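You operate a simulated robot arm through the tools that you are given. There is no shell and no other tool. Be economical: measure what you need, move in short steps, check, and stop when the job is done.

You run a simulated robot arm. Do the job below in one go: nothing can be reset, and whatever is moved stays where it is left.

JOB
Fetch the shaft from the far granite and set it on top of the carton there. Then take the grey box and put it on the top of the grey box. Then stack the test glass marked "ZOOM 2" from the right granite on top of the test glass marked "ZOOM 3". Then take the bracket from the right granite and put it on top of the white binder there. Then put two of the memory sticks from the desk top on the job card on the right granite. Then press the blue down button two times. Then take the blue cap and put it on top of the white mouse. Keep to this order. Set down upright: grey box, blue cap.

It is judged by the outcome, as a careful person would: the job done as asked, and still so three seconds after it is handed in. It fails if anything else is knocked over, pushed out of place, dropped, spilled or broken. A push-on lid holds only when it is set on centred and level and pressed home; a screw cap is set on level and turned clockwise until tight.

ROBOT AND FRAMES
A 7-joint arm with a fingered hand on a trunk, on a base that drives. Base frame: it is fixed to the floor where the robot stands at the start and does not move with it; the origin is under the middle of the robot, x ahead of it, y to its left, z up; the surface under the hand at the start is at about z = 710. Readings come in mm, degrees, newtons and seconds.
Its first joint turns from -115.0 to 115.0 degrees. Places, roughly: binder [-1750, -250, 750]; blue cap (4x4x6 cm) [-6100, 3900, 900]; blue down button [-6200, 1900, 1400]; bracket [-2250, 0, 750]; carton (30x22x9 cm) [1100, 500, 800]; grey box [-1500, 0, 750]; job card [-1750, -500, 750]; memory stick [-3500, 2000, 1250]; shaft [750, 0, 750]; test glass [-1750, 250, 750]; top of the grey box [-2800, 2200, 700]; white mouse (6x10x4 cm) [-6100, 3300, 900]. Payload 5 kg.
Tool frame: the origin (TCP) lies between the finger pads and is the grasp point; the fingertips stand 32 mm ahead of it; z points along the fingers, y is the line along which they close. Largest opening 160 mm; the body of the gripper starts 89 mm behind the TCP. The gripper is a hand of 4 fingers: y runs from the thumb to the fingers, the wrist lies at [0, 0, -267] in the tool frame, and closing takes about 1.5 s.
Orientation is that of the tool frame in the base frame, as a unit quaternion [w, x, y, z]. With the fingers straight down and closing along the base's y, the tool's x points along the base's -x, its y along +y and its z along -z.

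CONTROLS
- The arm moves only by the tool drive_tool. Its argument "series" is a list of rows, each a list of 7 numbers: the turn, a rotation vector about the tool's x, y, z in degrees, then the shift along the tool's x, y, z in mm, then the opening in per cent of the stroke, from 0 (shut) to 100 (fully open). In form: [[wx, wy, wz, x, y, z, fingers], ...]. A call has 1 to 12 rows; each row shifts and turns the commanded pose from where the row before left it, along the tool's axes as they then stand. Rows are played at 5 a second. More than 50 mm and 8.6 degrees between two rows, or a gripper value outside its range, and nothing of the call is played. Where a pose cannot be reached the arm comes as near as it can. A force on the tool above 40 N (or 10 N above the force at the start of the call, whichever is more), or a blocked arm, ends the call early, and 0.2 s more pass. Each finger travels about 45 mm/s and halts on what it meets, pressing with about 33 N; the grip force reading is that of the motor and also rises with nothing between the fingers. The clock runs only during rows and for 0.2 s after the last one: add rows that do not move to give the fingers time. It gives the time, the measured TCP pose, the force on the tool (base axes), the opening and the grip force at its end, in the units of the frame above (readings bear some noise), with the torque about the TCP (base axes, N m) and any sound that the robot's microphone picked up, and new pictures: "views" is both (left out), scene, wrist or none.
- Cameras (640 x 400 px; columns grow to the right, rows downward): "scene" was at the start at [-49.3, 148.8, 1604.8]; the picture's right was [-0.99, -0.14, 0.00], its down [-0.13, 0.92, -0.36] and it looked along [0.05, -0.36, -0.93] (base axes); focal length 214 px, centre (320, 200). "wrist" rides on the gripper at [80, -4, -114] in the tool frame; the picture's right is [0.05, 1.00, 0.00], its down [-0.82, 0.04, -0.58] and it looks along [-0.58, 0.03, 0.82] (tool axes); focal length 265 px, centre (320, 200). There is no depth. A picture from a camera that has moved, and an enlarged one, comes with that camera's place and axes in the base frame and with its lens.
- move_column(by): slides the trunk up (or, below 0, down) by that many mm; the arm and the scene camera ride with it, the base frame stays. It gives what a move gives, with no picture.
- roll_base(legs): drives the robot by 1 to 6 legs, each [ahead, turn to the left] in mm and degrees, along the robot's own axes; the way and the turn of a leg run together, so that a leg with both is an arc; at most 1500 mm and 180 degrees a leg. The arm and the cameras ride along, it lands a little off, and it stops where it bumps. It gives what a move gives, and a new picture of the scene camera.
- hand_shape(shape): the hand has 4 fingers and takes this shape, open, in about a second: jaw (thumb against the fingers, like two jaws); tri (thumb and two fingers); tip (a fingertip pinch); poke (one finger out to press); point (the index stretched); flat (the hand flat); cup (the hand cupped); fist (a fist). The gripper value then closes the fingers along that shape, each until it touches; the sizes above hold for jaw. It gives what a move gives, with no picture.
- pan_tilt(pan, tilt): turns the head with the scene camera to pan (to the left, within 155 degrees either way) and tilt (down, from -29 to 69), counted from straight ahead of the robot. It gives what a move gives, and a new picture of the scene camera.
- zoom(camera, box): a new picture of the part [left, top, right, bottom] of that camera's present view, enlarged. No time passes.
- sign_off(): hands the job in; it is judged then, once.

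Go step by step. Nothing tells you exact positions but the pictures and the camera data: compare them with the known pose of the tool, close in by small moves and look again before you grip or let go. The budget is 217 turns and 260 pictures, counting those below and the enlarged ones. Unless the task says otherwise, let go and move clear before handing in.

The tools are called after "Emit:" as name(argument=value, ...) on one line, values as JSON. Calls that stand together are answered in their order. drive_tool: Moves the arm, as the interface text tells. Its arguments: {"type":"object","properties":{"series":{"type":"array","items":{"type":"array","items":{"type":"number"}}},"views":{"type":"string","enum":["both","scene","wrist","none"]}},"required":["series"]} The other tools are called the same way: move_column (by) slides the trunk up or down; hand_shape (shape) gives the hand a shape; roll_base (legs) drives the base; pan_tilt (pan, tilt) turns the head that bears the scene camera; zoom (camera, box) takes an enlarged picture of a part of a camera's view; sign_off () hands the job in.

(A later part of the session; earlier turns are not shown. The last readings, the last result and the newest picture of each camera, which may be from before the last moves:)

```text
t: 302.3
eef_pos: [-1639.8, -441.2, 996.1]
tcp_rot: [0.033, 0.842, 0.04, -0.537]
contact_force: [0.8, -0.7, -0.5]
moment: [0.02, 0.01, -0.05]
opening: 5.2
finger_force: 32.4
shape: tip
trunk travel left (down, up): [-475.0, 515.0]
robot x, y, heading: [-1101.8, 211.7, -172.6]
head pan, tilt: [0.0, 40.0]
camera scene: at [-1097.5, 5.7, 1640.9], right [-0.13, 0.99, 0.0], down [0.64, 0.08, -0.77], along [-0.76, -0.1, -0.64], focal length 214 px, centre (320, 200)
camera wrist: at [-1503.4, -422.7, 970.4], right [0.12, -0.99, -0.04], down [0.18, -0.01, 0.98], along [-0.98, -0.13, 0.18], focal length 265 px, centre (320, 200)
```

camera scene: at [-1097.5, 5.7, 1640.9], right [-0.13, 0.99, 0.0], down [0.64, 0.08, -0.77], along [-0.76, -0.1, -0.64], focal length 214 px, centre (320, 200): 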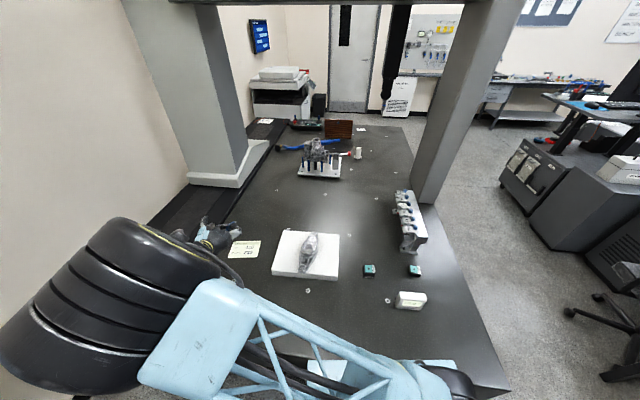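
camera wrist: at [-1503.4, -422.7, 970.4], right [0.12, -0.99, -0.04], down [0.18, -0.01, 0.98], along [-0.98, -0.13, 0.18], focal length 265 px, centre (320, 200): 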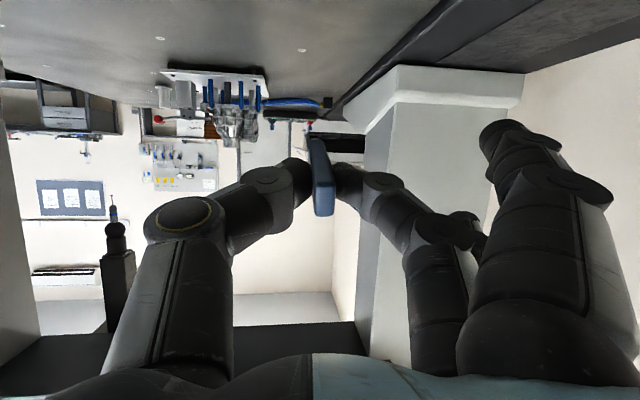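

The elbow swung to the left but all is clear and the pose is reached. I move the stick down to just above the card.

Emit:
drive_tool(series=[[0, 0, 0, 28.6, -0.8, 27.8, 0], [0, 0, 0, 28.6, -0.8, 27.8, 0], [0, 0, 0, 28.6, -0.8, 27.8, 0], [0, 0, 0, 28.6, -0.8, 27.8, 0], [0, 0, 0, 28.6, -0.8, 27.8, 0], [0, 0, 0, 28.6, -0.8, 27.8, 0], [0, 0, 0, 0, 0, 0, 0]])

Emit:
zoom(camera="scene", box=[180, 190, 300, 290])

```text
t: 303.9
eef_pos: [-1718.1, -448.9, 768.3]
tcp_rot: [0.032, 0.843, 0.039, -0.536]
contact_force: [-2.2, -0.5, -0.5]
moment: [0.03, 0.0, 0.0]
opening: 5.3
finger_force: 33.3
shape: tip
trunk travel left (down, up): [-475.0, 515.0]
robot x, y, heading: [-1102.0, 209.2, -172.7]
head pan, tilt: [0.0, 40.0]
camera scene: at [-1098.0, 5.6, 1640.8], right [-0.13, 0.99, 0.0], down [0.64, 0.08, -0.77], along [-0.76, -0.1, -0.64], focal length 214 px, centre (320, 200)
camera wrist: at [-1581.9, -430.2, 742.4], right [0.12, -0.99, -0.04], down [0.18, -0.01, 0.98], along [-0.98, -0.13, 0.18], focal length 265 px, centre (320, 200)
```

scene: 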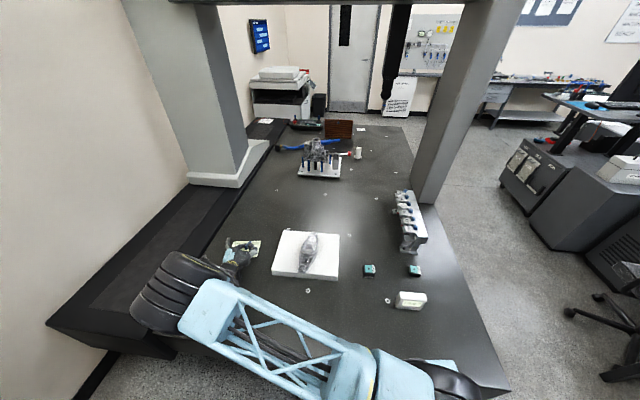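
wrist: 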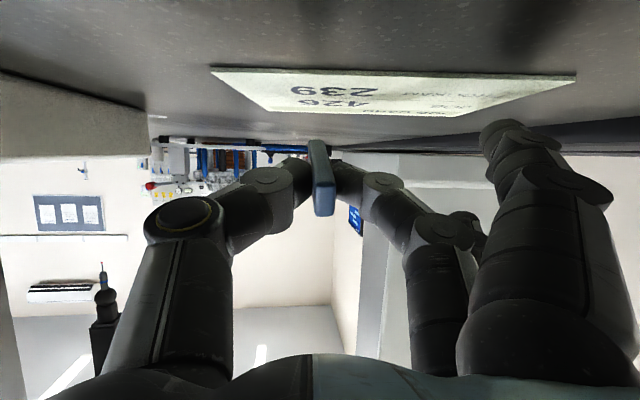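

```text
4.00 times, centred on (240, 240) of scene
camera zoom: at [-1098.0, 5.6, 1640.8], right [-0.13, 0.99, 0.0], down [0.64, 0.08, -0.77], along [-0.76, -0.1, -0.64], focal length 858 px, centre (640, 40)
```

zoom: 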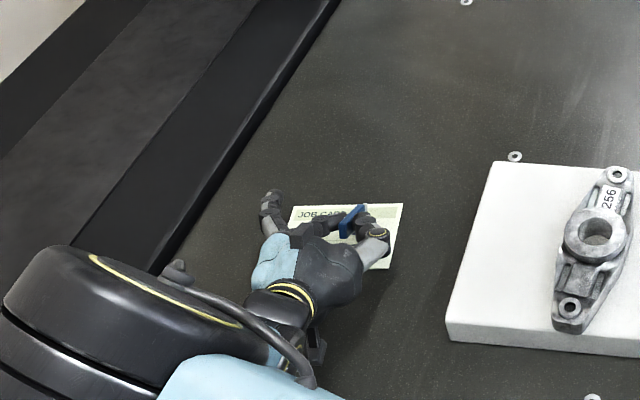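

Emit:
drive_tool(series=[[0, 0, 0, 10.9, 0, 5, 0], [0, 0, 0, 7.3, 0, 3.4, 0], [0, 0, 0, 0, 0, 0, 0]], views="none")

Emit:
drive_tool(series=[[0, 0, 0, 2.7, 0, 1.3, 0], [0, 0, 0, 1.8, 0, 0.8, 0], [0, 0, 0, 0, 0, 0, 0]], views="none")

Emit:
drive_tool(series=[[0, 0, 0, 1.8, 0, 0.8, 0], [0, 0, 0, 1.8, 0, 0.8, 0], [0, 0, 0, 0, 0, 0, 0]], views="wrist")

```text
t: 304.7
eef_pos: [-1718.9, -449.0, 748.4]
tcp_rot: [0.032, 0.842, 0.04, -0.536]
contact_force: [-1.4, 1.5, 6.4]
moment: [0.09, -0.85, 0.19]
opening: 5.3
finger_force: 33.3
shape: tip
trunk travel left (down, up): [-475.0, 515.0]
robot x, y, heading: [-1105.8, 208.9, -172.6]
head pan, tilt: [0.0, 40.0]
```

```text
t: 305.5
eef_pos: [-1719.2, -450.3, 749.7]
tcp_rot: [0.034, 0.841, 0.038, -0.539]
contact_force: [3.2, 1.4, 18.4]
moment: [0.35, -2.94, 0.22]
opening: 5.3
finger_force: 32.9
shape: tip
trunk travel left (down, up): [-475.0, 515.0]
robot x, y, heading: [-1100.2, 208.2, -172.5]
head pan, tilt: [0.0, 40.0]
stopped in row 3: the force on the tool passed its limit at 41 N (the readings are from after the stop); the commanded pose is now the measured one
```

```text
t: 306.0
eef_pos: [-1719.5, -451.2, 750.8]
tcp_rot: [0.036, 0.84, 0.038, -0.54]
contact_force: [1.7, 1.5, 18.3]
moment: [0.36, -2.85, 0.2]
opening: 5.5
finger_force: 32.7
shape: tip
trunk travel left (down, up): [-475.0, 515.0]
robot x, y, heading: [-1101.8, 209.0, -172.4]
head pan, tilt: [0.0, 40.0]
stopped in row 2: the force on the tool passed its limit at 43 N (the readings are from after the stop); the commanded pose is now the measured one
camera wrist: at [-1583.9, -432.5, 723.3], right [0.12, -0.99, -0.03], down [0.19, 0.0, 0.98], along [-0.97, -0.13, 0.19], focal length 265 px, centre (320, 200)
```

wrist: 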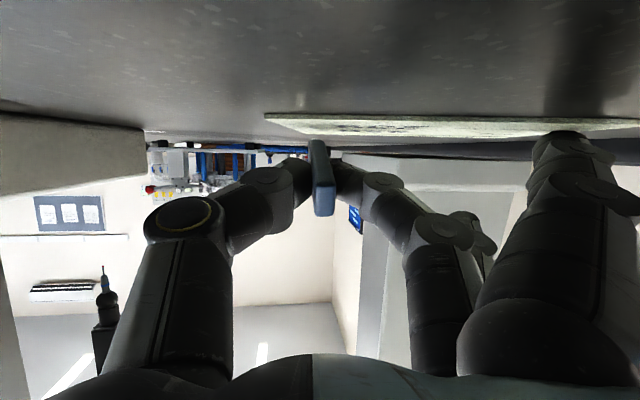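

The back of the hand touched the granite (not the stick). I ease up and reduce the tilt by 12°.

Emit:
drive_tool(series=[[0, 0, 0, -7, 0, -3.3, 0], [0, 4, 0, 0, 0, 0, 0], [0, 4, 0, 0, 0, 0, 0], [0, 4, 0, 0, 0, 0, 0], [0, 0, 0, 0, 0, 0, 0]], views="none")

Emit:
zoom(camera="wrist", box=[200, 50, 520, 250])

```text
t: 307.2
eef_pos: [-1720.8, -448.9, 755.3]
tcp_rot: [0.031, 0.892, 0.043, -0.448]
contact_force: [-0.3, 0.1, 2.4]
moment: [-0.06, 0.1, -0.03]
opening: 5.5
finger_force: 33.4
shape: tip
trunk travel left (down, up): [-475.0, 515.0]
robot x, y, heading: [-1103.9, 208.0, -172.4]
head pan, tilt: [0.0, 40.0]
```

```text
2.00 times, centred on (360, 150) of wrist
camera zoom: at [-1581.5, -430.9, 758.0], right [0.13, -0.99, -0.02], down [-0.02, -0.03, 1.0], along [-0.99, -0.13, -0.02], focal length 531 px, centre (240, 300)
```

zoom: 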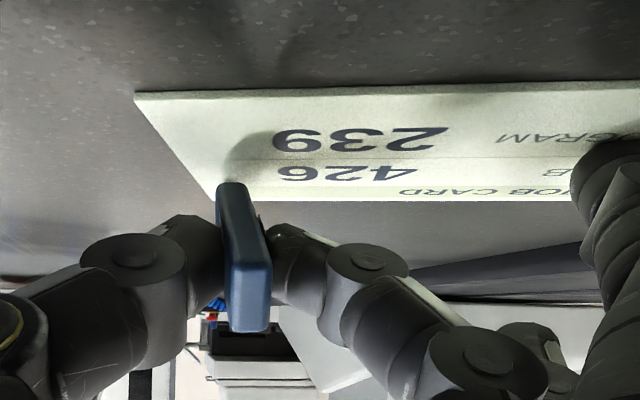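

The card seems to have been nudged a little; I raise, shift 18 mm toward the card's middle, and look again.

Emit:
drive_tool(series=[[0, 0, 0, -9.6, 0, -7.1, 0], [0, 0, 0, 0.9, 18.2, -0.7, 0], [0, 0, 0, 0, 0, 0, 0]], views="wrist")

Emit:
zoom(camera="scene", box=[190, 200, 290, 290])

```text
t: 308.0
eef_pos: [-1716.7, -468.2, 767.6]
tcp_rot: [0.03, 0.893, 0.042, -0.448]
contact_force: [-0.1, 0.5, 0.0]
moment: [0.01, 0.01, -0.01]
opening: 5.2
finger_force: 33.5
shape: tip
trunk travel left (down, up): [-475.0, 515.0]
robot x, y, heading: [-1105.6, 210.1, -172.4]
head pan, tilt: [0.0, 40.0]
camera wrist: at [-1579.2, -449.3, 769.4], right [0.13, -0.99, -0.03], down [-0.02, -0.03, 1.0], along [-0.99, -0.13, -0.02], focal length 265 px, centre (320, 200)
```

wrist: 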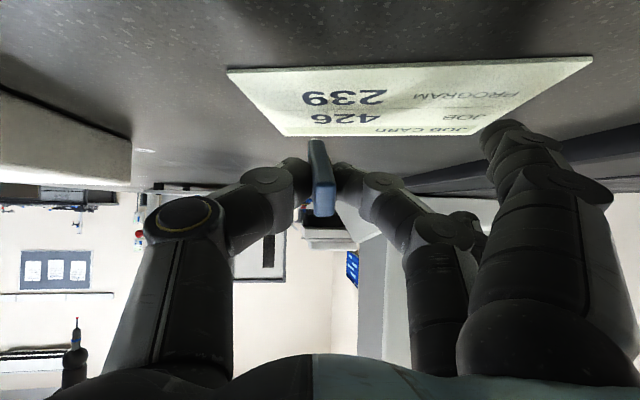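

```text
4.44 times, centred on (240, 245) of scene
camera zoom: at [-1097.6, 5.6, 1640.8], right [-0.13, 0.99, 0.0], down [0.64, 0.08, -0.77], along [-0.76, -0.1, -0.64], focal length 953 px, centre (676, 0)
```

zoom: 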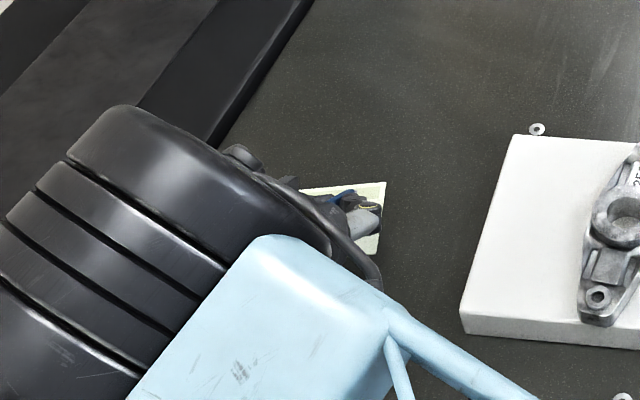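

Emit:
drive_tool(series=[[0, 0, 0, 5.6, 0, 4.2, 0], [0, 0, 0, 3, 0, 2.2, 0], [0, 0, 0, 0, 0, 0, 0]], views="wrist")

```text
t: 308.8
eef_pos: [-1717.3, -468.2, 756.1]
tcp_rot: [0.031, 0.892, 0.042, -0.448]
contact_force: [0.4, -1.0, 2.0]
moment: [-0.02, 0.03, -0.01]
opening: 5.5
finger_force: 33.4
shape: tip
trunk travel left (down, up): [-475.0, 515.0]
robot x, y, heading: [-1100.8, 208.0, -172.5]
head pan, tilt: [0.0, 40.0]
camera wrist: at [-1578.6, -449.6, 758.9], right [0.13, -0.99, -0.03], down [-0.02, -0.03, 1.0], along [-0.99, -0.13, -0.02], focal length 265 px, centre (320, 200)
```

wrist: 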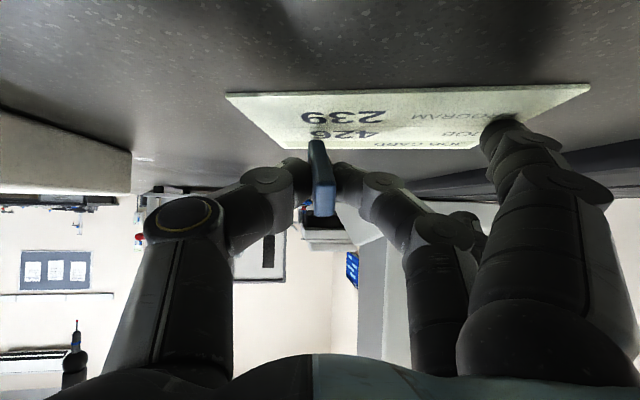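

Stick end is touching the card. I release gently and raise the hand.

Emit:
drive_tool(series=[[0, 0, 0, 0, 0, 0, 6], [0, 0, 0, 0, 0, 0, 12], [0, 0, 0, 0, 0, 0, 20], [0, 0, 0, 0, 0, 0, 25], [0, 0, 0, 0, 0, 0, 25], [0, 0, 0, 0, 0, 0, 25]], views="wrist")

Emit:
drive_tool(series=[[0, 0, 0, -16, 0, -12, 25], [0, 0, 0, -24, 0, -18, 25], [0, 0, 0, -32, 0, -24, 25], [0, 0, 0, -32, 0, -24, 25], [0, 0, 0, -32, 0, -24, 25], [0, 8, 0, 0, 0, 0, 25], [0, 8, 0, 0, 0, 0, 25], [0, 8, 0, 0, 0, 0, 25], [0, 8, 0, 0, 0, 0, 25], [0, 8, 0, 0, 0, 0, 25], [0, 8, 0, 0, 0, 0, 25]])

```text
t: 310.2
eef_pos: [-1716.1, -467.8, 756.5]
tcp_rot: [0.03, 0.892, 0.041, -0.448]
contact_force: [0.1, -0.2, 1.0]
moment: [-0.02, -0.01, 0.01]
opening: 39.5
finger_force: 0.1
shape: tip
trunk travel left (down, up): [-475.0, 515.0]
robot x, y, heading: [-1104.1, 209.6, -172.5]
head pan, tilt: [0.0, 40.0]
camera wrist: at [-1578.5, -449.6, 758.8], right [0.13, -0.99, -0.03], down [-0.02, -0.03, 1.0], along [-0.99, -0.13, -0.02], focal length 265 px, centre (320, 200)
```

wrist: 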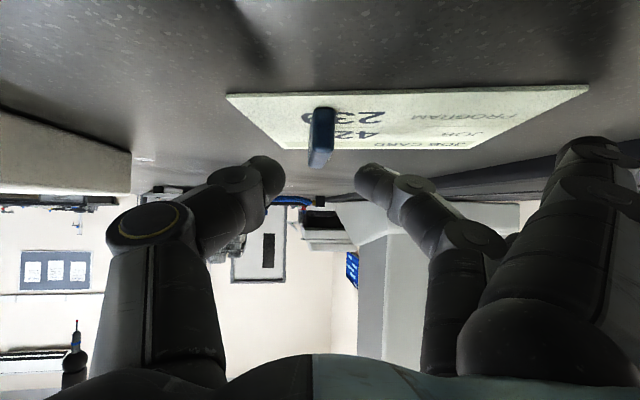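

```text
t: 312.6
eef_pos: [-1715.7, -464.6, 927.3]
tcp_rot: [0.011, 0.998, 0.051, -0.045]
contact_force: [0.3, 0.2, -0.7]
moment: [0.0, -0.02, -0.03]
opening: 39.6
finger_force: 0.1
shape: tip
trunk travel left (down, up): [-475.0, 515.0]
robot x, y, heading: [-1101.1, 213.9, -172.3]
head pan, tilt: [0.0, 40.0]
camera scene: at [-1098.0, 6.1, 1640.8], right [-0.13, 0.99, 0.0], down [0.64, 0.08, -0.77], along [-0.76, -0.1, -0.64], focal length 214 px, centre (320, 200)
camera wrist: at [-1626.0, -449.6, 1031.5], right [0.15, -0.99, 0.01], down [-0.75, -0.11, 0.65], along [-0.64, -0.11, -0.76], focal length 265 px, centre (320, 200)
```

scene: 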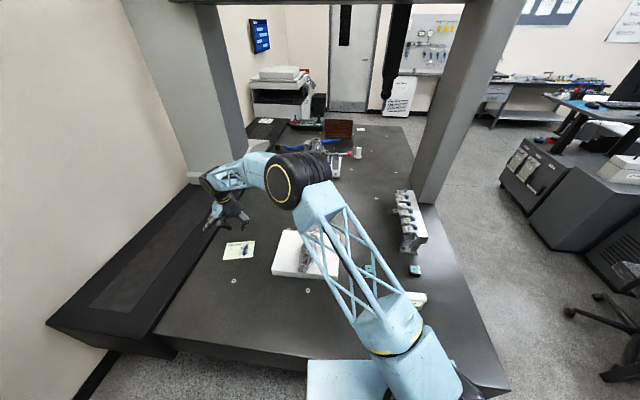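
wrist: 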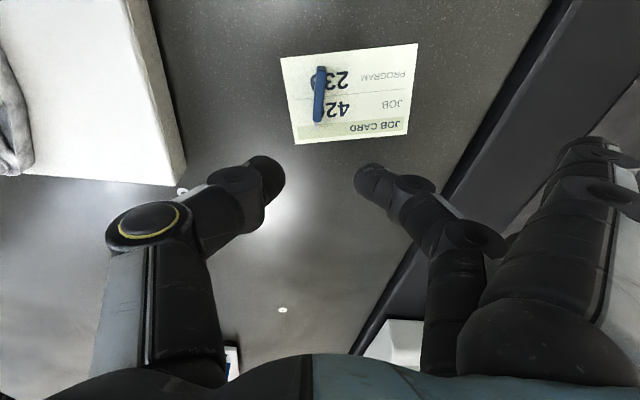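

The first stick lies flat on the card. Now back for the second one: retract and drive around to the standing desk again.

Emit:
drive_tool(series=[[0, 5, 0, 20, -30, -20, 25], [0, 0, 0, 35, -30, -20, 25], [0, 0, 0, 35, -30, -20, 25], [0, 0, 0, 35, -30, -20, 25], [0, 0, 0, 35, -30, -20, 25], [0, 0, 0, 20, -40, 0, 25]], views="none")

Emit:
roll_base(legs=[[-480, 0], [0, -97.6], [840, 0], [0, 90], [1400, 0], [1380, 0]])

Emit:
move_column(by=300)

Emit:
roll_base(legs=[[0, -90]])

```text
refused: row 2 steps farther than a row can; nothing moved
```

```text
t: 322.4
eef_pos: [-1238.1, 1478.4, 924.6]
tcp_rot: [0.022, -0.703, 0.71, 0.031]
contact_force: [1.1, -6.8, 1.6]
moment: [0.73, -0.02, -0.28]
opening: 39.5
finger_force: 0.1
shape: tip
trunk travel left (down, up): [-475.0, 515.0]
robot x, y, heading: [-628.7, 805.4, 91.0]
head pan, tilt: [0.0, 40.0]
stopped in leg 3: the force on the tool passed its limit at 142 N (the readings are from after the stop); the commanded pose is now the measured one
camera scene: at [-835.0, 826.1, 1640.7], right [1.0, 0.02, 0.0], down [0.01, -0.64, -0.77], along [-0.02, 0.77, -0.64], focal length 214 px, centre (320, 200)
```

scene: 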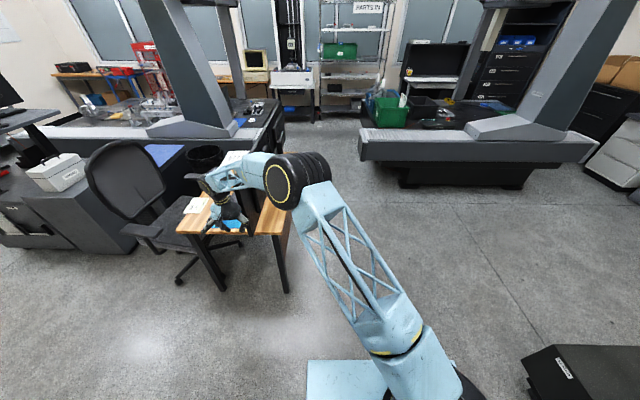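

```text
t: 325.4
eef_pos: [-1238.6, 1481.3, 1225.0]
tcp_rot: [0.023, -0.702, 0.711, 0.031]
contact_force: [-1.1, -0.5, -0.5]
moment: [-0.01, 0.02, 0.01]
opening: 39.5
finger_force: 0.0
shape: tip
trunk travel left (down, up): [-775.0, 215.0]
robot x, y, heading: [-636.2, 806.6, 91.2]
head pan, tilt: [0.0, 40.0]
```

```text
t: 329.8
eef_pos: [44.8, 1407.4, 1225.5]
tcp_rot: [0.038, 0.008, 0.999, 0.006]
contact_force: [0.3, 0.2, 0.1]
moment: [-0.02, 0.02, -0.01]
opening: 39.9
finger_force: 0.1
shape: tip
trunk travel left (down, up): [-775.0, 215.0]
robot x, y, heading: [-632.3, 803.2, 1.0]
head pan, tilt: [0.0, 40.0]
camera scene: at [-608.4, 1009.4, 1940.9], right [0.02, -1.0, 0.0], down [-0.64, -0.01, -0.77], along [0.77, 0.01, -0.64], focal length 214 px, centre (320, 200)
```

scene: 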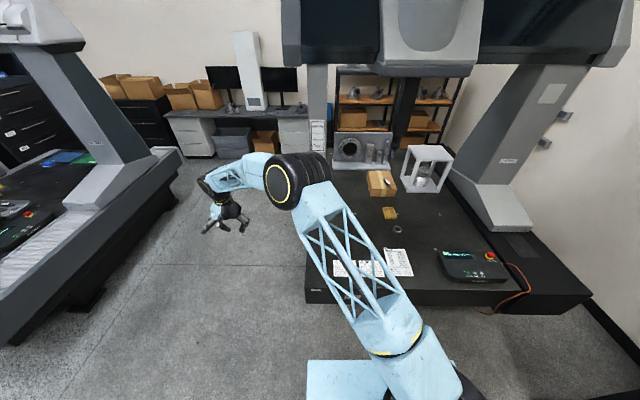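

A refused row left the arm extended and the hand bumped something near the wooden desk. I must look at its state.

Emit:
pan_tilt(pan=125, tilt=30)

Emit:
zoom(camera="scene", box=[180, 110, 500, 330])

```text
t: 331.8
eef_pos: [44.9, 1408.2, 1224.2]
tcp_rot: [0.038, 0.007, 0.999, 0.005]
contact_force: [-0.2, 0.6, 0.3]
moment: [-0.01, 0.0, -0.01]
opening: 39.4
finger_force: 0.1
shape: tip
trunk travel left (down, up): [-775.0, 215.0]
robot x, y, heading: [-630.8, 805.2, 0.6]
head pan, tilt: [125.0, 30.0]
camera scene: at [-746.7, 1081.7, 1956.2], right [0.81, 0.59, 0.0], down [0.29, -0.41, -0.87], along [-0.51, 0.7, -0.5], focal length 214 px, centre (320, 200)
```

scene: 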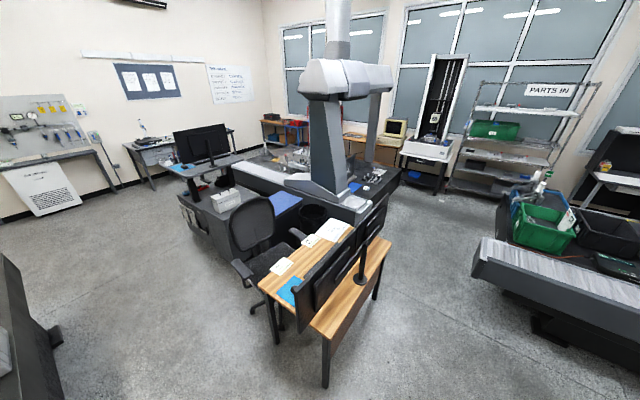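

```text
1.82 times, centred on (340, 220) of scene
camera zoom: at [-746.7, 1081.7, 1956.2], right [0.81, 0.59, 0.0], down [0.29, -0.41, -0.87], along [-0.51, 0.7, -0.5], focal length 390 px, centre (284, 164)
```

zoom: 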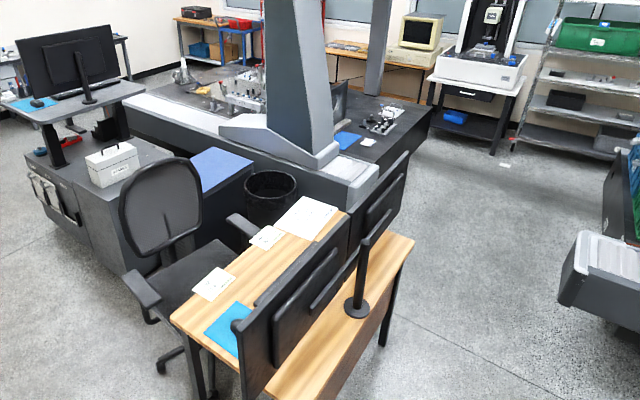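

The monitors are still standing in place. Now I retract the arm properly (shorter rows) before driving on.

Emit:
drive_tool(series=[[0, 4.4, 0, 27, -39, 0, 25], [0, 0, 0, 27, -39, 0, 25], [0, 0, 0, 27, -39, 0, 25], [0, 0, 0, 27, -39, 0, 25], [0, 0, 0, 27, -39, 0, 25], [0, 0, 0, 27, -39, 0, 25], [0, 0, 0, 27, -39, 0, 25], [0, 0, 0, 27, -39, 0, 25], [0, 0, 0, 27, -39, 0, 25]], views="none")

```text
t: 333.8
eef_pos: [-206.0, 1059.9, 1223.2]
tcp_rot: [0.0, 0.008, 1.0, 0.006]
contact_force: [-0.7, 0.0, -0.7]
moment: [0.02, -0.04, 0.01]
opening: 39.6
finger_force: 0.1
shape: tip
trunk travel left (down, up): [-775.0, 215.0]
robot x, y, heading: [-629.3, 803.2, 1.0]
head pan, tilt: [125.0, 30.0]
```

Emit:
roll_base(legs=[[0, 89], [310, 0], [0, 90], [1400, 0], [1370, 0], [0, -90]])

Emit:
pan_tilt(pan=0, tilt=40)

```text
t: 360.9
eef_pos: [-3661.7, 1665.2, 1221.1]
tcp_rot: [-0.004, -0.684, 0.729, 0.004]
contact_force: [0.4, -0.3, 0.2]
moment: [0.01, 0.05, 0.01]
opening: 39.9
finger_force: 0.0
shape: tip
trunk travel left (down, up): [-775.0, 215.0]
robot x, y, heading: [-3423.3, 1225.8, 88.2]
head pan, tilt: [125.0, 30.0]
camera scene: at [-3704.3, 1123.3, 1956.3], right [-0.55, 0.84, 0.0], down [0.42, 0.27, -0.87], along [-0.72, -0.47, -0.5], focal length 214 px, centre (320, 200)
```

scene: 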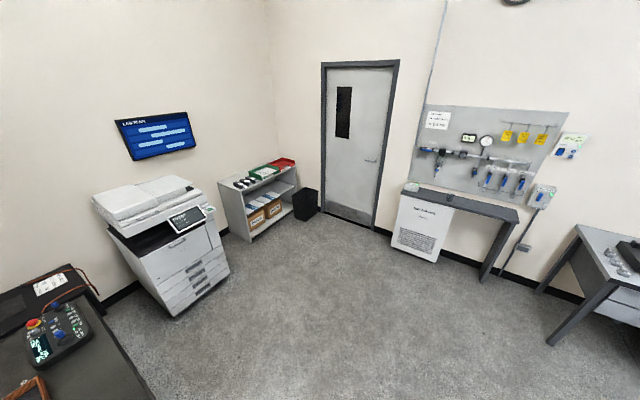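

```text
t: 363.0
eef_pos: [-3662.4, 1665.3, 1219.8]
tcp_rot: [-0.004, -0.685, 0.729, 0.004]
contact_force: [0.3, 0.2, 0.4]
moment: [-0.03, -0.02, 0.0]
opening: 39.7
finger_force: 0.1
shape: tip
trunk travel left (down, up): [-775.0, 215.0]
robot x, y, heading: [-3421.1, 1226.0, 88.5]
head pan, tilt: [0.0, 40.0]
camera scene: at [-3626.4, 1257.7, 1940.9], right [1.0, -0.03, 0.0], down [-0.02, -0.64, -0.77], along [0.02, 0.77, -0.64], focal length 214 px, centre (320, 200)
```

scene: 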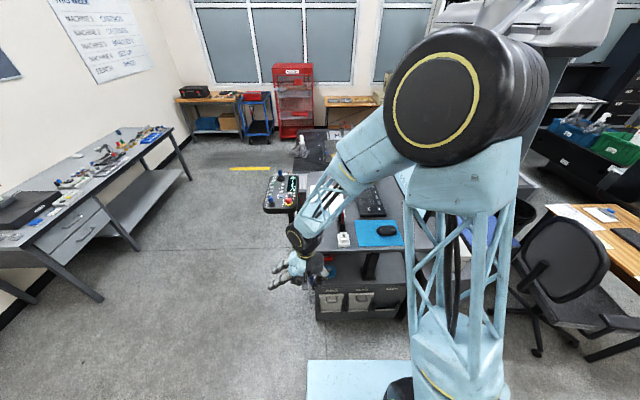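

Back at the desk. I move above the second stick (y≈2022) and check.

Emit:
drive_tool(series=[[0, 0, 0, 0, 0, -30, 25], [0, 0, 0, -44.5, -3.6, 0, 25], [0, 0, 0, -44.5, -3.6, 0, 25], [0, 0, 0, -44.5, -3.6, 0, 25], [0, 0, 0, -44.5, -3.6, 0, 25], [0, 0, 0, -44.5, -3.6, 0, 25], [0, 0, 0, -44.5, -3.6, 0, 25], [0, 0, 0, -44.5, -3.6, 0, 25], [0, 0, 0, -44.5, -3.6, 0, 25], [0, 0, 0, 0, 0, 15, 25]], views="wrist")

Emit:
zoom(camera="wrist", box=[230, 60, 410, 240])

```text
t: 365.2
eef_pos: [-3612.6, 2018.8, 1234.9]
tcp_rot: [-0.004, -0.685, 0.728, 0.005]
contact_force: [1.2, 0.0, -0.2]
moment: [-0.02, -0.04, -0.02]
opening: 39.8
finger_force: 0.0
shape: tip
trunk travel left (down, up): [-775.0, 215.0]
robot x, y, heading: [-3426.9, 1224.7, 88.5]
head pan, tilt: [0.0, 40.0]
camera wrist: at [-3610.8, 1938.5, 1347.5], right [-1.0, 0.01, 0.01], down [0.01, 0.82, 0.58], along [0.0, 0.58, -0.82], focal length 265 px, centre (320, 200)
```

wrist: 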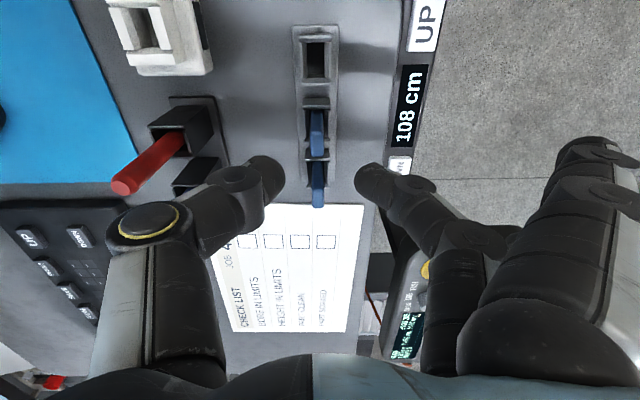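

```text
2.22 times, centred on (320, 150) of wrist
camera zoom: at [-3610.8, 1938.5, 1347.5], right [-1.0, 0.01, 0.01], down [0.01, 0.82, 0.58], along [0.0, 0.58, -0.82], focal length 590 px, centre (320, 311)
```

zoom: 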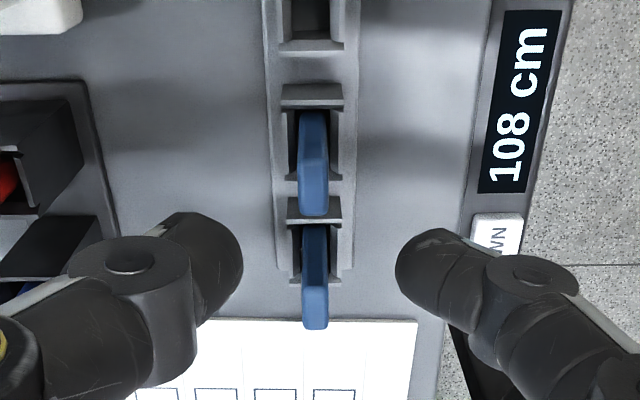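

Emit:
drive_tool(series=[[0, 0, 0, -6, -2, 30, 25], [0, 0, 0, 0, 0, 30, 25], [0, 0, 0, 0, 0, 23, 25], [0, 0, 0, 0, 0, 0, 15], [0, 0, 0, 0, 0, 0, 0], [0, 0, 0, 0, 0, 0, 0], [0, 0, 0, 0, 0, 0, 0], [0, 0, 0, 0, 0, 0, 0]], views="wrist")

```text
t: 367.0
eef_pos: [-3610.4, 2024.4, 1153.2]
tcp_rot: [-0.005, -0.684, 0.73, 0.004]
contact_force: [0.0, 0.3, -1.3]
moment: [0.0, 0.01, 0.0]
opening: 5.9
finger_force: 33.1
shape: tip
trunk travel left (down, up): [-775.0, 215.0]
robot x, y, heading: [-3422.7, 1225.0, 88.5]
head pan, tilt: [0.0, 40.0]
camera wrist: at [-3608.0, 1944.2, 1265.5], right [-1.0, 0.01, 0.01], down [0.02, 0.82, 0.58], along [0.0, 0.58, -0.82], focal length 265 px, centre (320, 200)
```

wrist: 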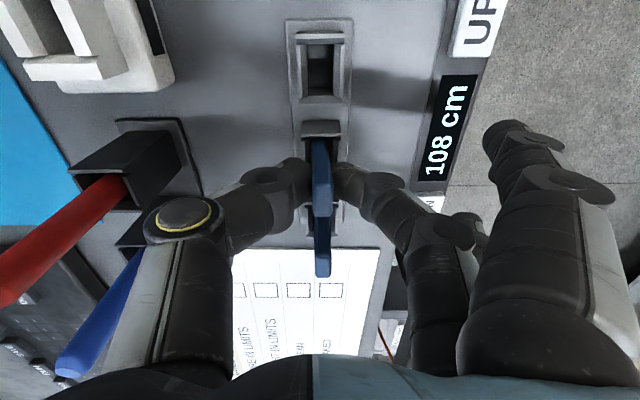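

Gripped. Pull straight up, then retract.

Emit:
drive_tool(series=[[0, 0, 0, 0, 0, -10, 0], [0, 0, 0, 0, 0, -20, 0], [0, 0, 0, 0, 0, -30, 0], [0, 0, 0, 0, 0, -40, 0], [0, 0, 0, 0, 0, -40, 0], [0, 0, 0, 0, 0, 0, 0]], views="wrist")

Emit:
drive_tool(series=[[0, 0, 0, 45, 0, 0, 0], [0, 0, 0, 45, 0, 0, 0], [0, 0, 0, 45, 0, 0, 0], [0, 0, 0, 45, 0, 0, 0], [0, 0, 0, 45, 0, 0, 0], [0, 0, 0, 45, 0, 0, 0], [0, 0, 0, 45, 0, 0, 0], [0, 0, 0, 30, 0, 0, 0]], views="none")

```text
t: 368.4
eef_pos: [-3607.2, 2024.6, 1292.6]
tcp_rot: [-0.005, -0.684, 0.73, 0.004]
contact_force: [-0.8, 0.0, 0.3]
moment: [-0.03, 0.01, 0.01]
opening: 6.0
finger_force: 32.7
shape: tip
trunk travel left (down, up): [-775.0, 215.0]
robot x, y, heading: [-3422.8, 1223.9, 88.3]
head pan, tilt: [0.0, 40.0]
camera wrist: at [-3605.2, 1944.3, 1405.8], right [-1.0, 0.01, 0.01], down [0.02, 0.82, 0.58], along [0.0, 0.58, -0.82], focal length 265 px, centre (320, 200)
```

wrist: 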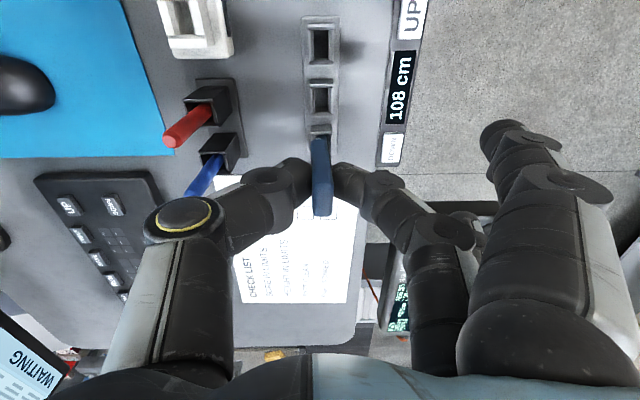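

```text
t: 370.2
eef_pos: [-3628.7, 1680.3, 1293.4]
tcp_rot: [-0.004, -0.685, 0.729, 0.005]
contact_force: [0.0, -0.2, 0.7]
moment: [0.02, -0.01, -0.03]
opening: 5.8
finger_force: 32.9
shape: tip
trunk travel left (down, up): [-775.0, 215.0]
robot x, y, heading: [-3425.1, 1229.3, 88.3]
head pan, tilt: [0.0, 40.0]
```

Emit:
roll_base(legs=[[-130, 0], [0, -88.3], [1400, 0], [1330, 0], [0, -92]])

```text
t: 392.5
eef_pos: [-508.2, 513.4, 1292.7]
tcp_rot: [0.005, 0.741, 0.672, 0.004]
contact_force: [0.2, -0.6, 0.0]
moment: [0.0, 0.0, -0.03]
opening: 5.8
finger_force: 32.8
shape: tip
trunk travel left (down, up): [-775.0, 215.0]
robot x, y, heading: [-693.8, 975.9, -93.8]
head pan, tilt: [0.0, 40.0]
camera scene: at [-490.4, 938.2, 1940.9], right [-1.0, 0.07, 0.0], down [0.04, 0.64, -0.77], along [-0.05, -0.76, -0.64], focal length 214 px, centre (320, 200)
```

scene: 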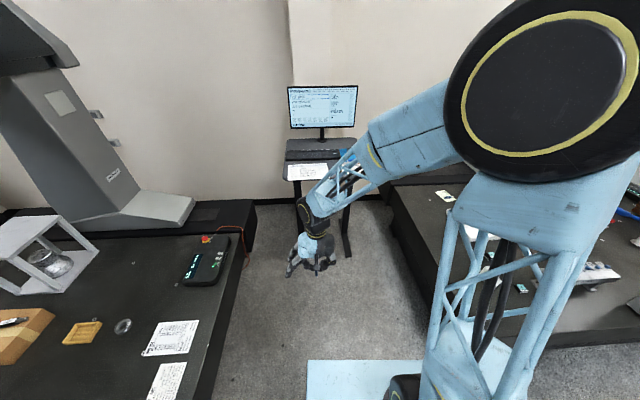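

Emit:
roll_base(legs=[[0, 3.8], [800, 0], [0, -90], [400, 0]])

Emit:
move_column(by=-300)

```text
t: 403.4
eef_pos: [-1539.5, -90.0, 1293.1]
tcp_rot: [0.007, 1.0, 0.008, 0.002]
contact_force: [0.0, 0.0, -0.5]
moment: [-0.04, -0.04, 0.0]
opening: 5.6
finger_force: 33.0
shape: tip
trunk travel left (down, up): [-775.0, 215.0]
robot x, y, heading: [-1098.0, 147.5, -177.3]
head pan, tilt: [0.0, 40.0]
camera scene: at [-1114.7, -57.0, 1940.8], right [-0.05, 1.0, 0.0], down [0.64, 0.03, -0.77], along [-0.76, -0.04, -0.64], focal length 214 px, centre (320, 200)
```

scene: 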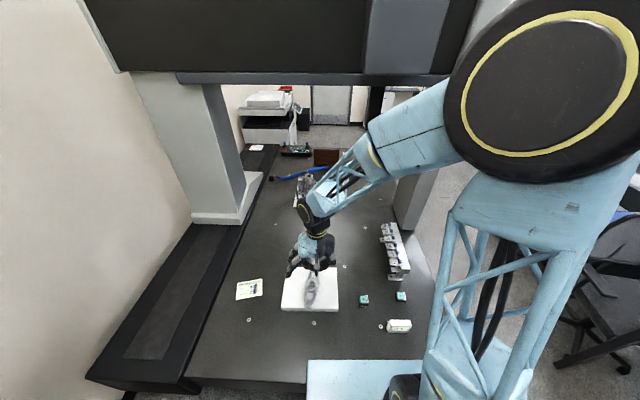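

```text
t: 406.4
eef_pos: [-1538.6, -90.0, 994.4]
tcp_rot: [0.005, 1.0, 0.008, 0.0]
contact_force: [-0.3, 0.2, 0.3]
moment: [0.0, 0.02, -0.01]
opening: 5.8
finger_force: 32.3
shape: tip
trunk travel left (down, up): [-475.0, 515.0]
robot x, y, heading: [-1098.3, 147.9, -177.5]
head pan, tilt: [0.0, 40.0]
```

I bring the second stick over the right half of the card at height; this time I'll tilt only 45° so the spread fingers stay clear of the card.

Emit:
drive_tool(series=[[0, 0, 0, -18.1, 43.5, 0, 0], [0, 0, 0, -18.1, 43.5, 0, 0], [0, 0, 0, -18.1, 43.5, 0, 0], [0, 0, 0, -18.1, 43.5, 0, 0], [0, 0, 0, -18.1, 43.5, 0, 0], [0, 0, 0, -18.1, 43.5, 0, 0], [0, 0, 0, -18.1, 43.5, 0, 0], [0, 0, 0, -18.1, 43.5, 0, 0], [0, 0, 0, -18.1, 43.5, 0, 0], [0, 0, 0, -18.1, 43.5, 0, 0]], views="wrist")

Emit:
drive_tool(series=[[0, -7.5, 0, 0, 0, 0, 0], [0, -7.5, 0, 0, 0, 0, 0], [0, -7.5, 0, 0, 0, 0, 0], [0, -7.5, 0, 0, 0, 0, 0], [0, -7.5, 0, 0, 0, 0, 0], [0, -7.5, 0, 0, 0, 0, 0], [0, 0, 0, 0, 0, 0, 0]])

```text
t: 408.6
eef_pos: [-1713.1, -527.8, 995.7]
tcp_rot: [0.004, 1.0, 0.007, 0.002]
contact_force: [0.0, -0.4, 0.2]
moment: [0.05, -0.01, 0.01]
opening: 5.6
finger_force: 33.0
shape: tip
trunk travel left (down, up): [-475.0, 515.0]
robot x, y, heading: [-1098.1, 148.8, -177.5]
head pan, tilt: [0.0, 40.0]
camera wrist: at [-1632.6, -521.0, 1109.0], right [0.07, -1.0, 0.01], down [-0.82, -0.05, 0.58], along [-0.57, -0.05, -0.82], focal length 265 px, centre (320, 200)
```

wrist: 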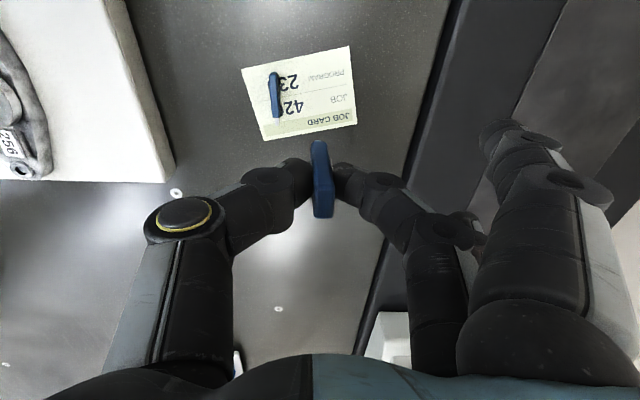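

```text
t: 410.2
eef_pos: [-1713.5, -526.7, 997.9]
tcp_rot: [0.008, 0.924, 0.004, -0.382]
contact_force: [-0.1, -0.4, -0.4]
moment: [0.01, 0.01, -0.05]
opening: 5.7
finger_force: 33.3
shape: tip
trunk travel left (down, up): [-475.0, 515.0]
robot x, y, heading: [-1098.3, 145.9, -177.3]
head pan, tilt: [0.0, 40.0]
camera scene: at [-1113.4, -57.4, 1640.9], right [-0.05, 1.0, 0.0], down [0.64, 0.03, -0.77], along [-0.77, -0.04, -0.64], focal length 214 px, centre (320, 200)
camera wrist: at [-1575.2, -520.4, 1020.8], right [0.05, -1.0, -0.02], down [-0.17, -0.03, 0.99], along [-0.98, -0.05, -0.17], focal length 265 px, centre (320, 200)
```

scene: 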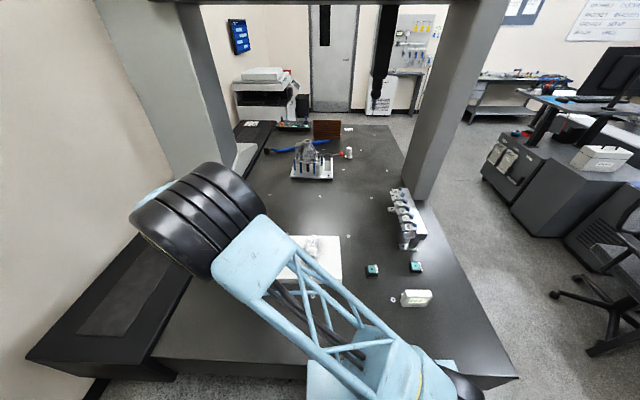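
wrist: 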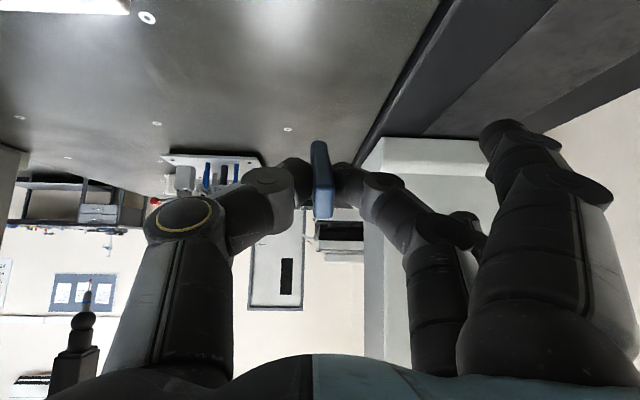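

Emit:
drive_tool(series=[[0, 0, 0, 28, -0.4, 28, 0], [0, 0, 0, 28, -0.4, 28, 0], [0, 0, 0, 28, -0.4, 28, 0], [0, 0, 0, 28, -0.4, 28, 0], [0, 0, 0, 28, -0.4, 28, 0], [0, 0, 0, 8, 0, 8, 0], [0, 0, 0, 0, 0, 0, 0]], views="wrist")

```text
t: 411.8
eef_pos: [-1712.4, -528.1, 789.5]
tcp_rot: [0.009, 0.924, 0.005, -0.382]
contact_force: [0.3, 0.0, -0.3]
moment: [0.0, 0.02, 0.0]
opening: 5.7
finger_force: 33.2
shape: tip
trunk travel left (down, up): [-475.0, 515.0]
robot x, y, heading: [-1101.9, 146.8, -177.5]
head pan, tilt: [0.0, 40.0]
camera wrist: at [-1575.1, -521.4, 811.3], right [0.05, -1.0, -0.02], down [-0.17, -0.03, 0.99], along [-0.98, -0.05, -0.17], focal length 265 px, centre (320, 200)
```

wrist: 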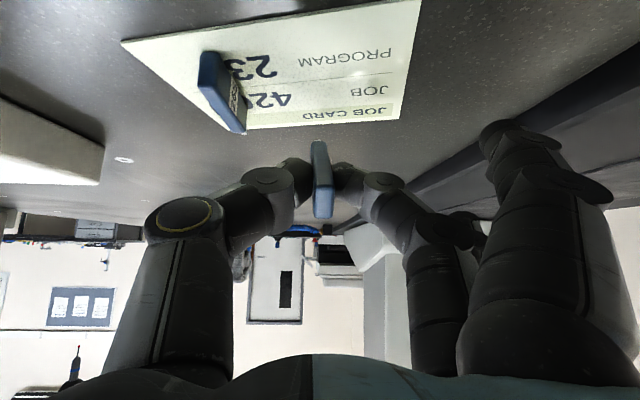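

Emit:
drive_tool(series=[[0, 0, 0, 8, 0, 8, 0], [0, 0, 0, 7, 0, 7, 0], [0, 0, 0, 0, 0, 0, 0]], views="none")

Emit:
drive_tool(series=[[0, 0, 0, 1.5, 0, 1.5, 0], [0, 0, 0, 1.5, 0, 1.5, 0], [0, 0, 0, 0, 0, 0, 0]], views="wrist")

```text
t: 412.6
eef_pos: [-1713.8, -529.4, 766.4]
tcp_rot: [0.009, 0.924, 0.005, -0.382]
contact_force: [0.2, 0.0, -0.7]
moment: [0.0, 0.01, -0.05]
opening: 5.7
finger_force: 32.9
shape: tip
trunk travel left (down, up): [-475.0, 515.0]
robot x, y, heading: [-1099.3, 146.0, -177.4]
head pan, tilt: [0.0, 40.0]
```

```text
t: 413.4
eef_pos: [-1712.4, -528.4, 763.1]
tcp_rot: [0.009, 0.924, 0.004, -0.383]
contact_force: [0.6, -1.2, 1.9]
moment: [-0.02, 0.06, 0.01]
opening: 5.7
finger_force: 33.1
shape: tip
trunk travel left (down, up): [-475.0, 515.0]
robot x, y, heading: [-1099.8, 150.1, -177.5]
head pan, tilt: [0.0, 40.0]
camera wrist: at [-1574.8, -522.3, 785.5], right [0.05, -1.0, -0.02], down [-0.17, -0.03, 0.99], along [-0.98, -0.05, -0.17], focal length 265 px, centre (320, 200)
```

wrist: 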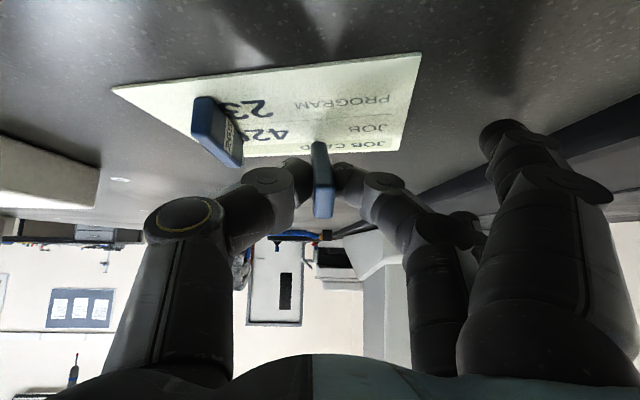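

Touching. Release and lift.

Emit:
drive_tool(series=[[0, 0, 0, 0, 0, 0, 6], [0, 0, 0, 0, 0, 0, 12], [0, 0, 0, 0, 0, 0, 20], [0, 0, 0, 0, 0, 0, 22], [0, 0, 0, 0, 0, 0, 22], [0, 0, 0, 0, 0, 0, 22]], views="none")

Emit:
drive_tool(series=[[0, 0, 0, -14, 0, -14, 22], [0, 0, 0, -25, 0, -25, 22], [0, 0, 0, -28, 0, -28, 22], [0, 0, 0, -28, 0, -28, 22], [0, 0, 0, -28, 0, -28, 22], [0, 7.5, 0, 0, 0, 0, 22], [0, 7.5, 0, 0, 0, 0, 22], [0, 7.5, 0, 0, 0, 0, 22], [0, 7.5, 0, 0, 0, 0, 22], [0, 7.5, 0, 0, 0, 0, 22], [0, 7.5, 0, 0, 0, 0, 22]], views="wrist")

```text
t: 414.8
eef_pos: [-1713.1, -528.8, 762.8]
tcp_rot: [0.008, 0.924, 0.005, -0.383]
contact_force: [-0.3, -0.9, 0.7]
moment: [-0.02, 0.02, 0.02]
opening: 34.9
finger_force: 0.0
shape: tip
trunk travel left (down, up): [-475.0, 515.0]
robot x, y, heading: [-1099.1, 142.9, -177.4]
head pan, tilt: [0.0, 40.0]
```

```text
t: 417.2
eef_pos: [-1712.7, -525.6, 936.1]
tcp_rot: [0.007, 1.0, 0.008, 0.002]
contact_force: [-0.7, 0.0, -0.2]
moment: [-0.01, -0.02, 0.04]
opening: 34.5
finger_force: 0.1
shape: tip
trunk travel left (down, up): [-475.0, 515.0]
robot x, y, heading: [-1097.7, 146.3, -177.3]
head pan, tilt: [0.0, 40.0]
camera wrist: at [-1633.1, -519.5, 1050.0], right [0.07, -1.0, 0.01], down [-0.82, -0.05, 0.57], along [-0.57, -0.05, -0.82], focal length 265 px, centre (320, 200)
```

wrist: 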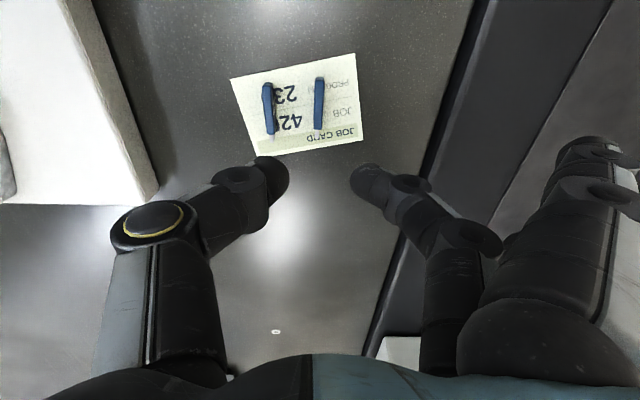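

Both sticks lie on the card. Next is the blue down button on the far wall; I retract the arm first and verify.

Emit:
drive_tool(series=[[0, 0, 0, 18, -43, 0, 22], [0, 0, 0, 18, -43, 0, 22], [0, 0, 0, 18, -43, 0, 22], [0, 0, 0, 18, -43, 0, 22], [0, 0, 0, 18, -43, 0, 22], [0, 0, 0, 18, -43, 0, 22], [0, 0, 0, 18, -43, 0, 22], [0, 0, 0, 18, -43, 0, 22], [0, 0, 0, 18, -43, 0, 22], [0, 0, 0, 18, -43, -10, 22], [0, 0, 0, 0, 0, -45, 22], [0, 0, 0, 0, 0, -45, 22]], views="none")

```text
t: 419.8
eef_pos: [-1539.4, -92.7, 1033.1]
tcp_rot: [0.007, 1.0, 0.009, 0.0]
contact_force: [0.1, -0.5, 0.3]
moment: [-0.02, -0.02, 0.03]
opening: 34.7
finger_force: 0.0
shape: tip
trunk travel left (down, up): [-475.0, 515.0]
robot x, y, heading: [-1098.2, 145.8, -177.2]
head pan, tilt: [0.0, 40.0]
```

Emit:
roll_base(legs=[[-470, 0], [0, -92.8], [940, 0], [0, 90], [1400, 0], [1400, 0]])

Emit:
pan_tilt(pan=-5, tilt=15)

Emit:
zoom(camera="scene", box=[200, 100, 440, 250])

```text
t: 448.4
eef_pos: [-3859.0, 921.7, 1034.4]
tcp_rot: [0.006, 1.0, -0.021, 0.0]
contact_force: [0.2, -0.1, 0.5]
moment: [-0.02, 0.0, -0.02]
opening: 34.9
finger_force: 0.0
shape: tip
trunk travel left (down, up): [-475.0, 515.0]
robot x, y, heading: [-3406.9, 1134.6, 179.6]
head pan, tilt: [0.0, 40.0]
camera scene: at [-3432.6, 931.8, 1640.9], right [0.01, 1.0, 0.0], down [0.64, -0.01, -0.77], along [-0.77, 0.01, -0.64], focal length 214 px, centre (320, 200)
```

scene: 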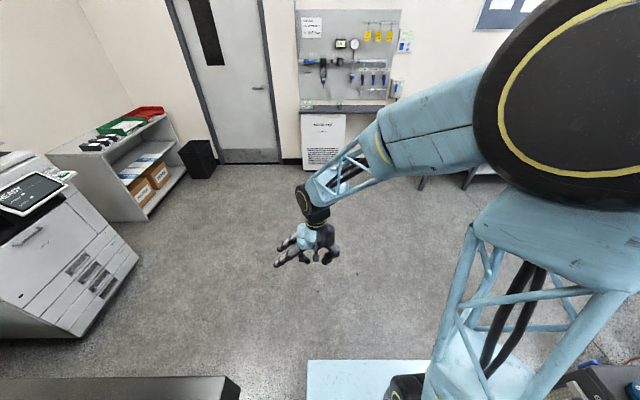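

```text
t: 449.3
eef_pos: [-3860.6, 921.2, 1033.4]
tcp_rot: [0.006, 1.0, -0.021, 0.0]
contact_force: [-1.4, -0.8, -0.8]
moment: [0.0, 0.0, 0.04]
opening: 35.0
finger_force: 0.0
shape: tip
trunk travel left (down, up): [-475.0, 515.0]
robot x, y, heading: [-3409.1, 1133.8, 179.4]
head pan, tilt: [-5.0, 15.0]
camera scene: at [-3440.5, 940.0, 1680.4], right [0.1, 1.0, 0.0], down [0.26, -0.03, -0.97], along [-0.96, 0.09, -0.26], focal length 214 px, centre (320, 200)
```

scene: 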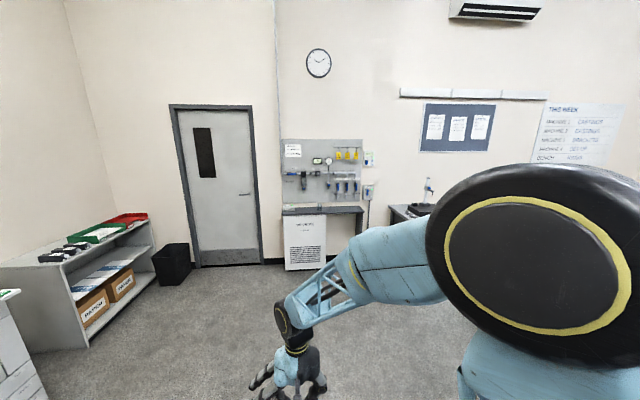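

```text
2.67 times, centred on (320, 175) of scene
camera zoom: at [-3440.5, 940.0, 1680.4], right [0.1, 1.0, 0.0], down [0.26, -0.03, -0.97], along [-0.96, 0.09, -0.26], focal length 572 px, centre (320, 267)
```

zoom: 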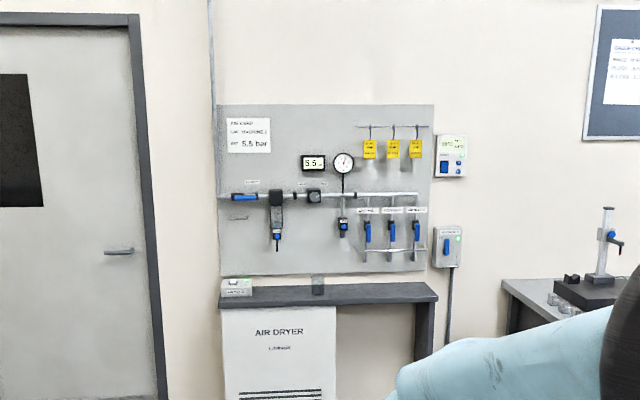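

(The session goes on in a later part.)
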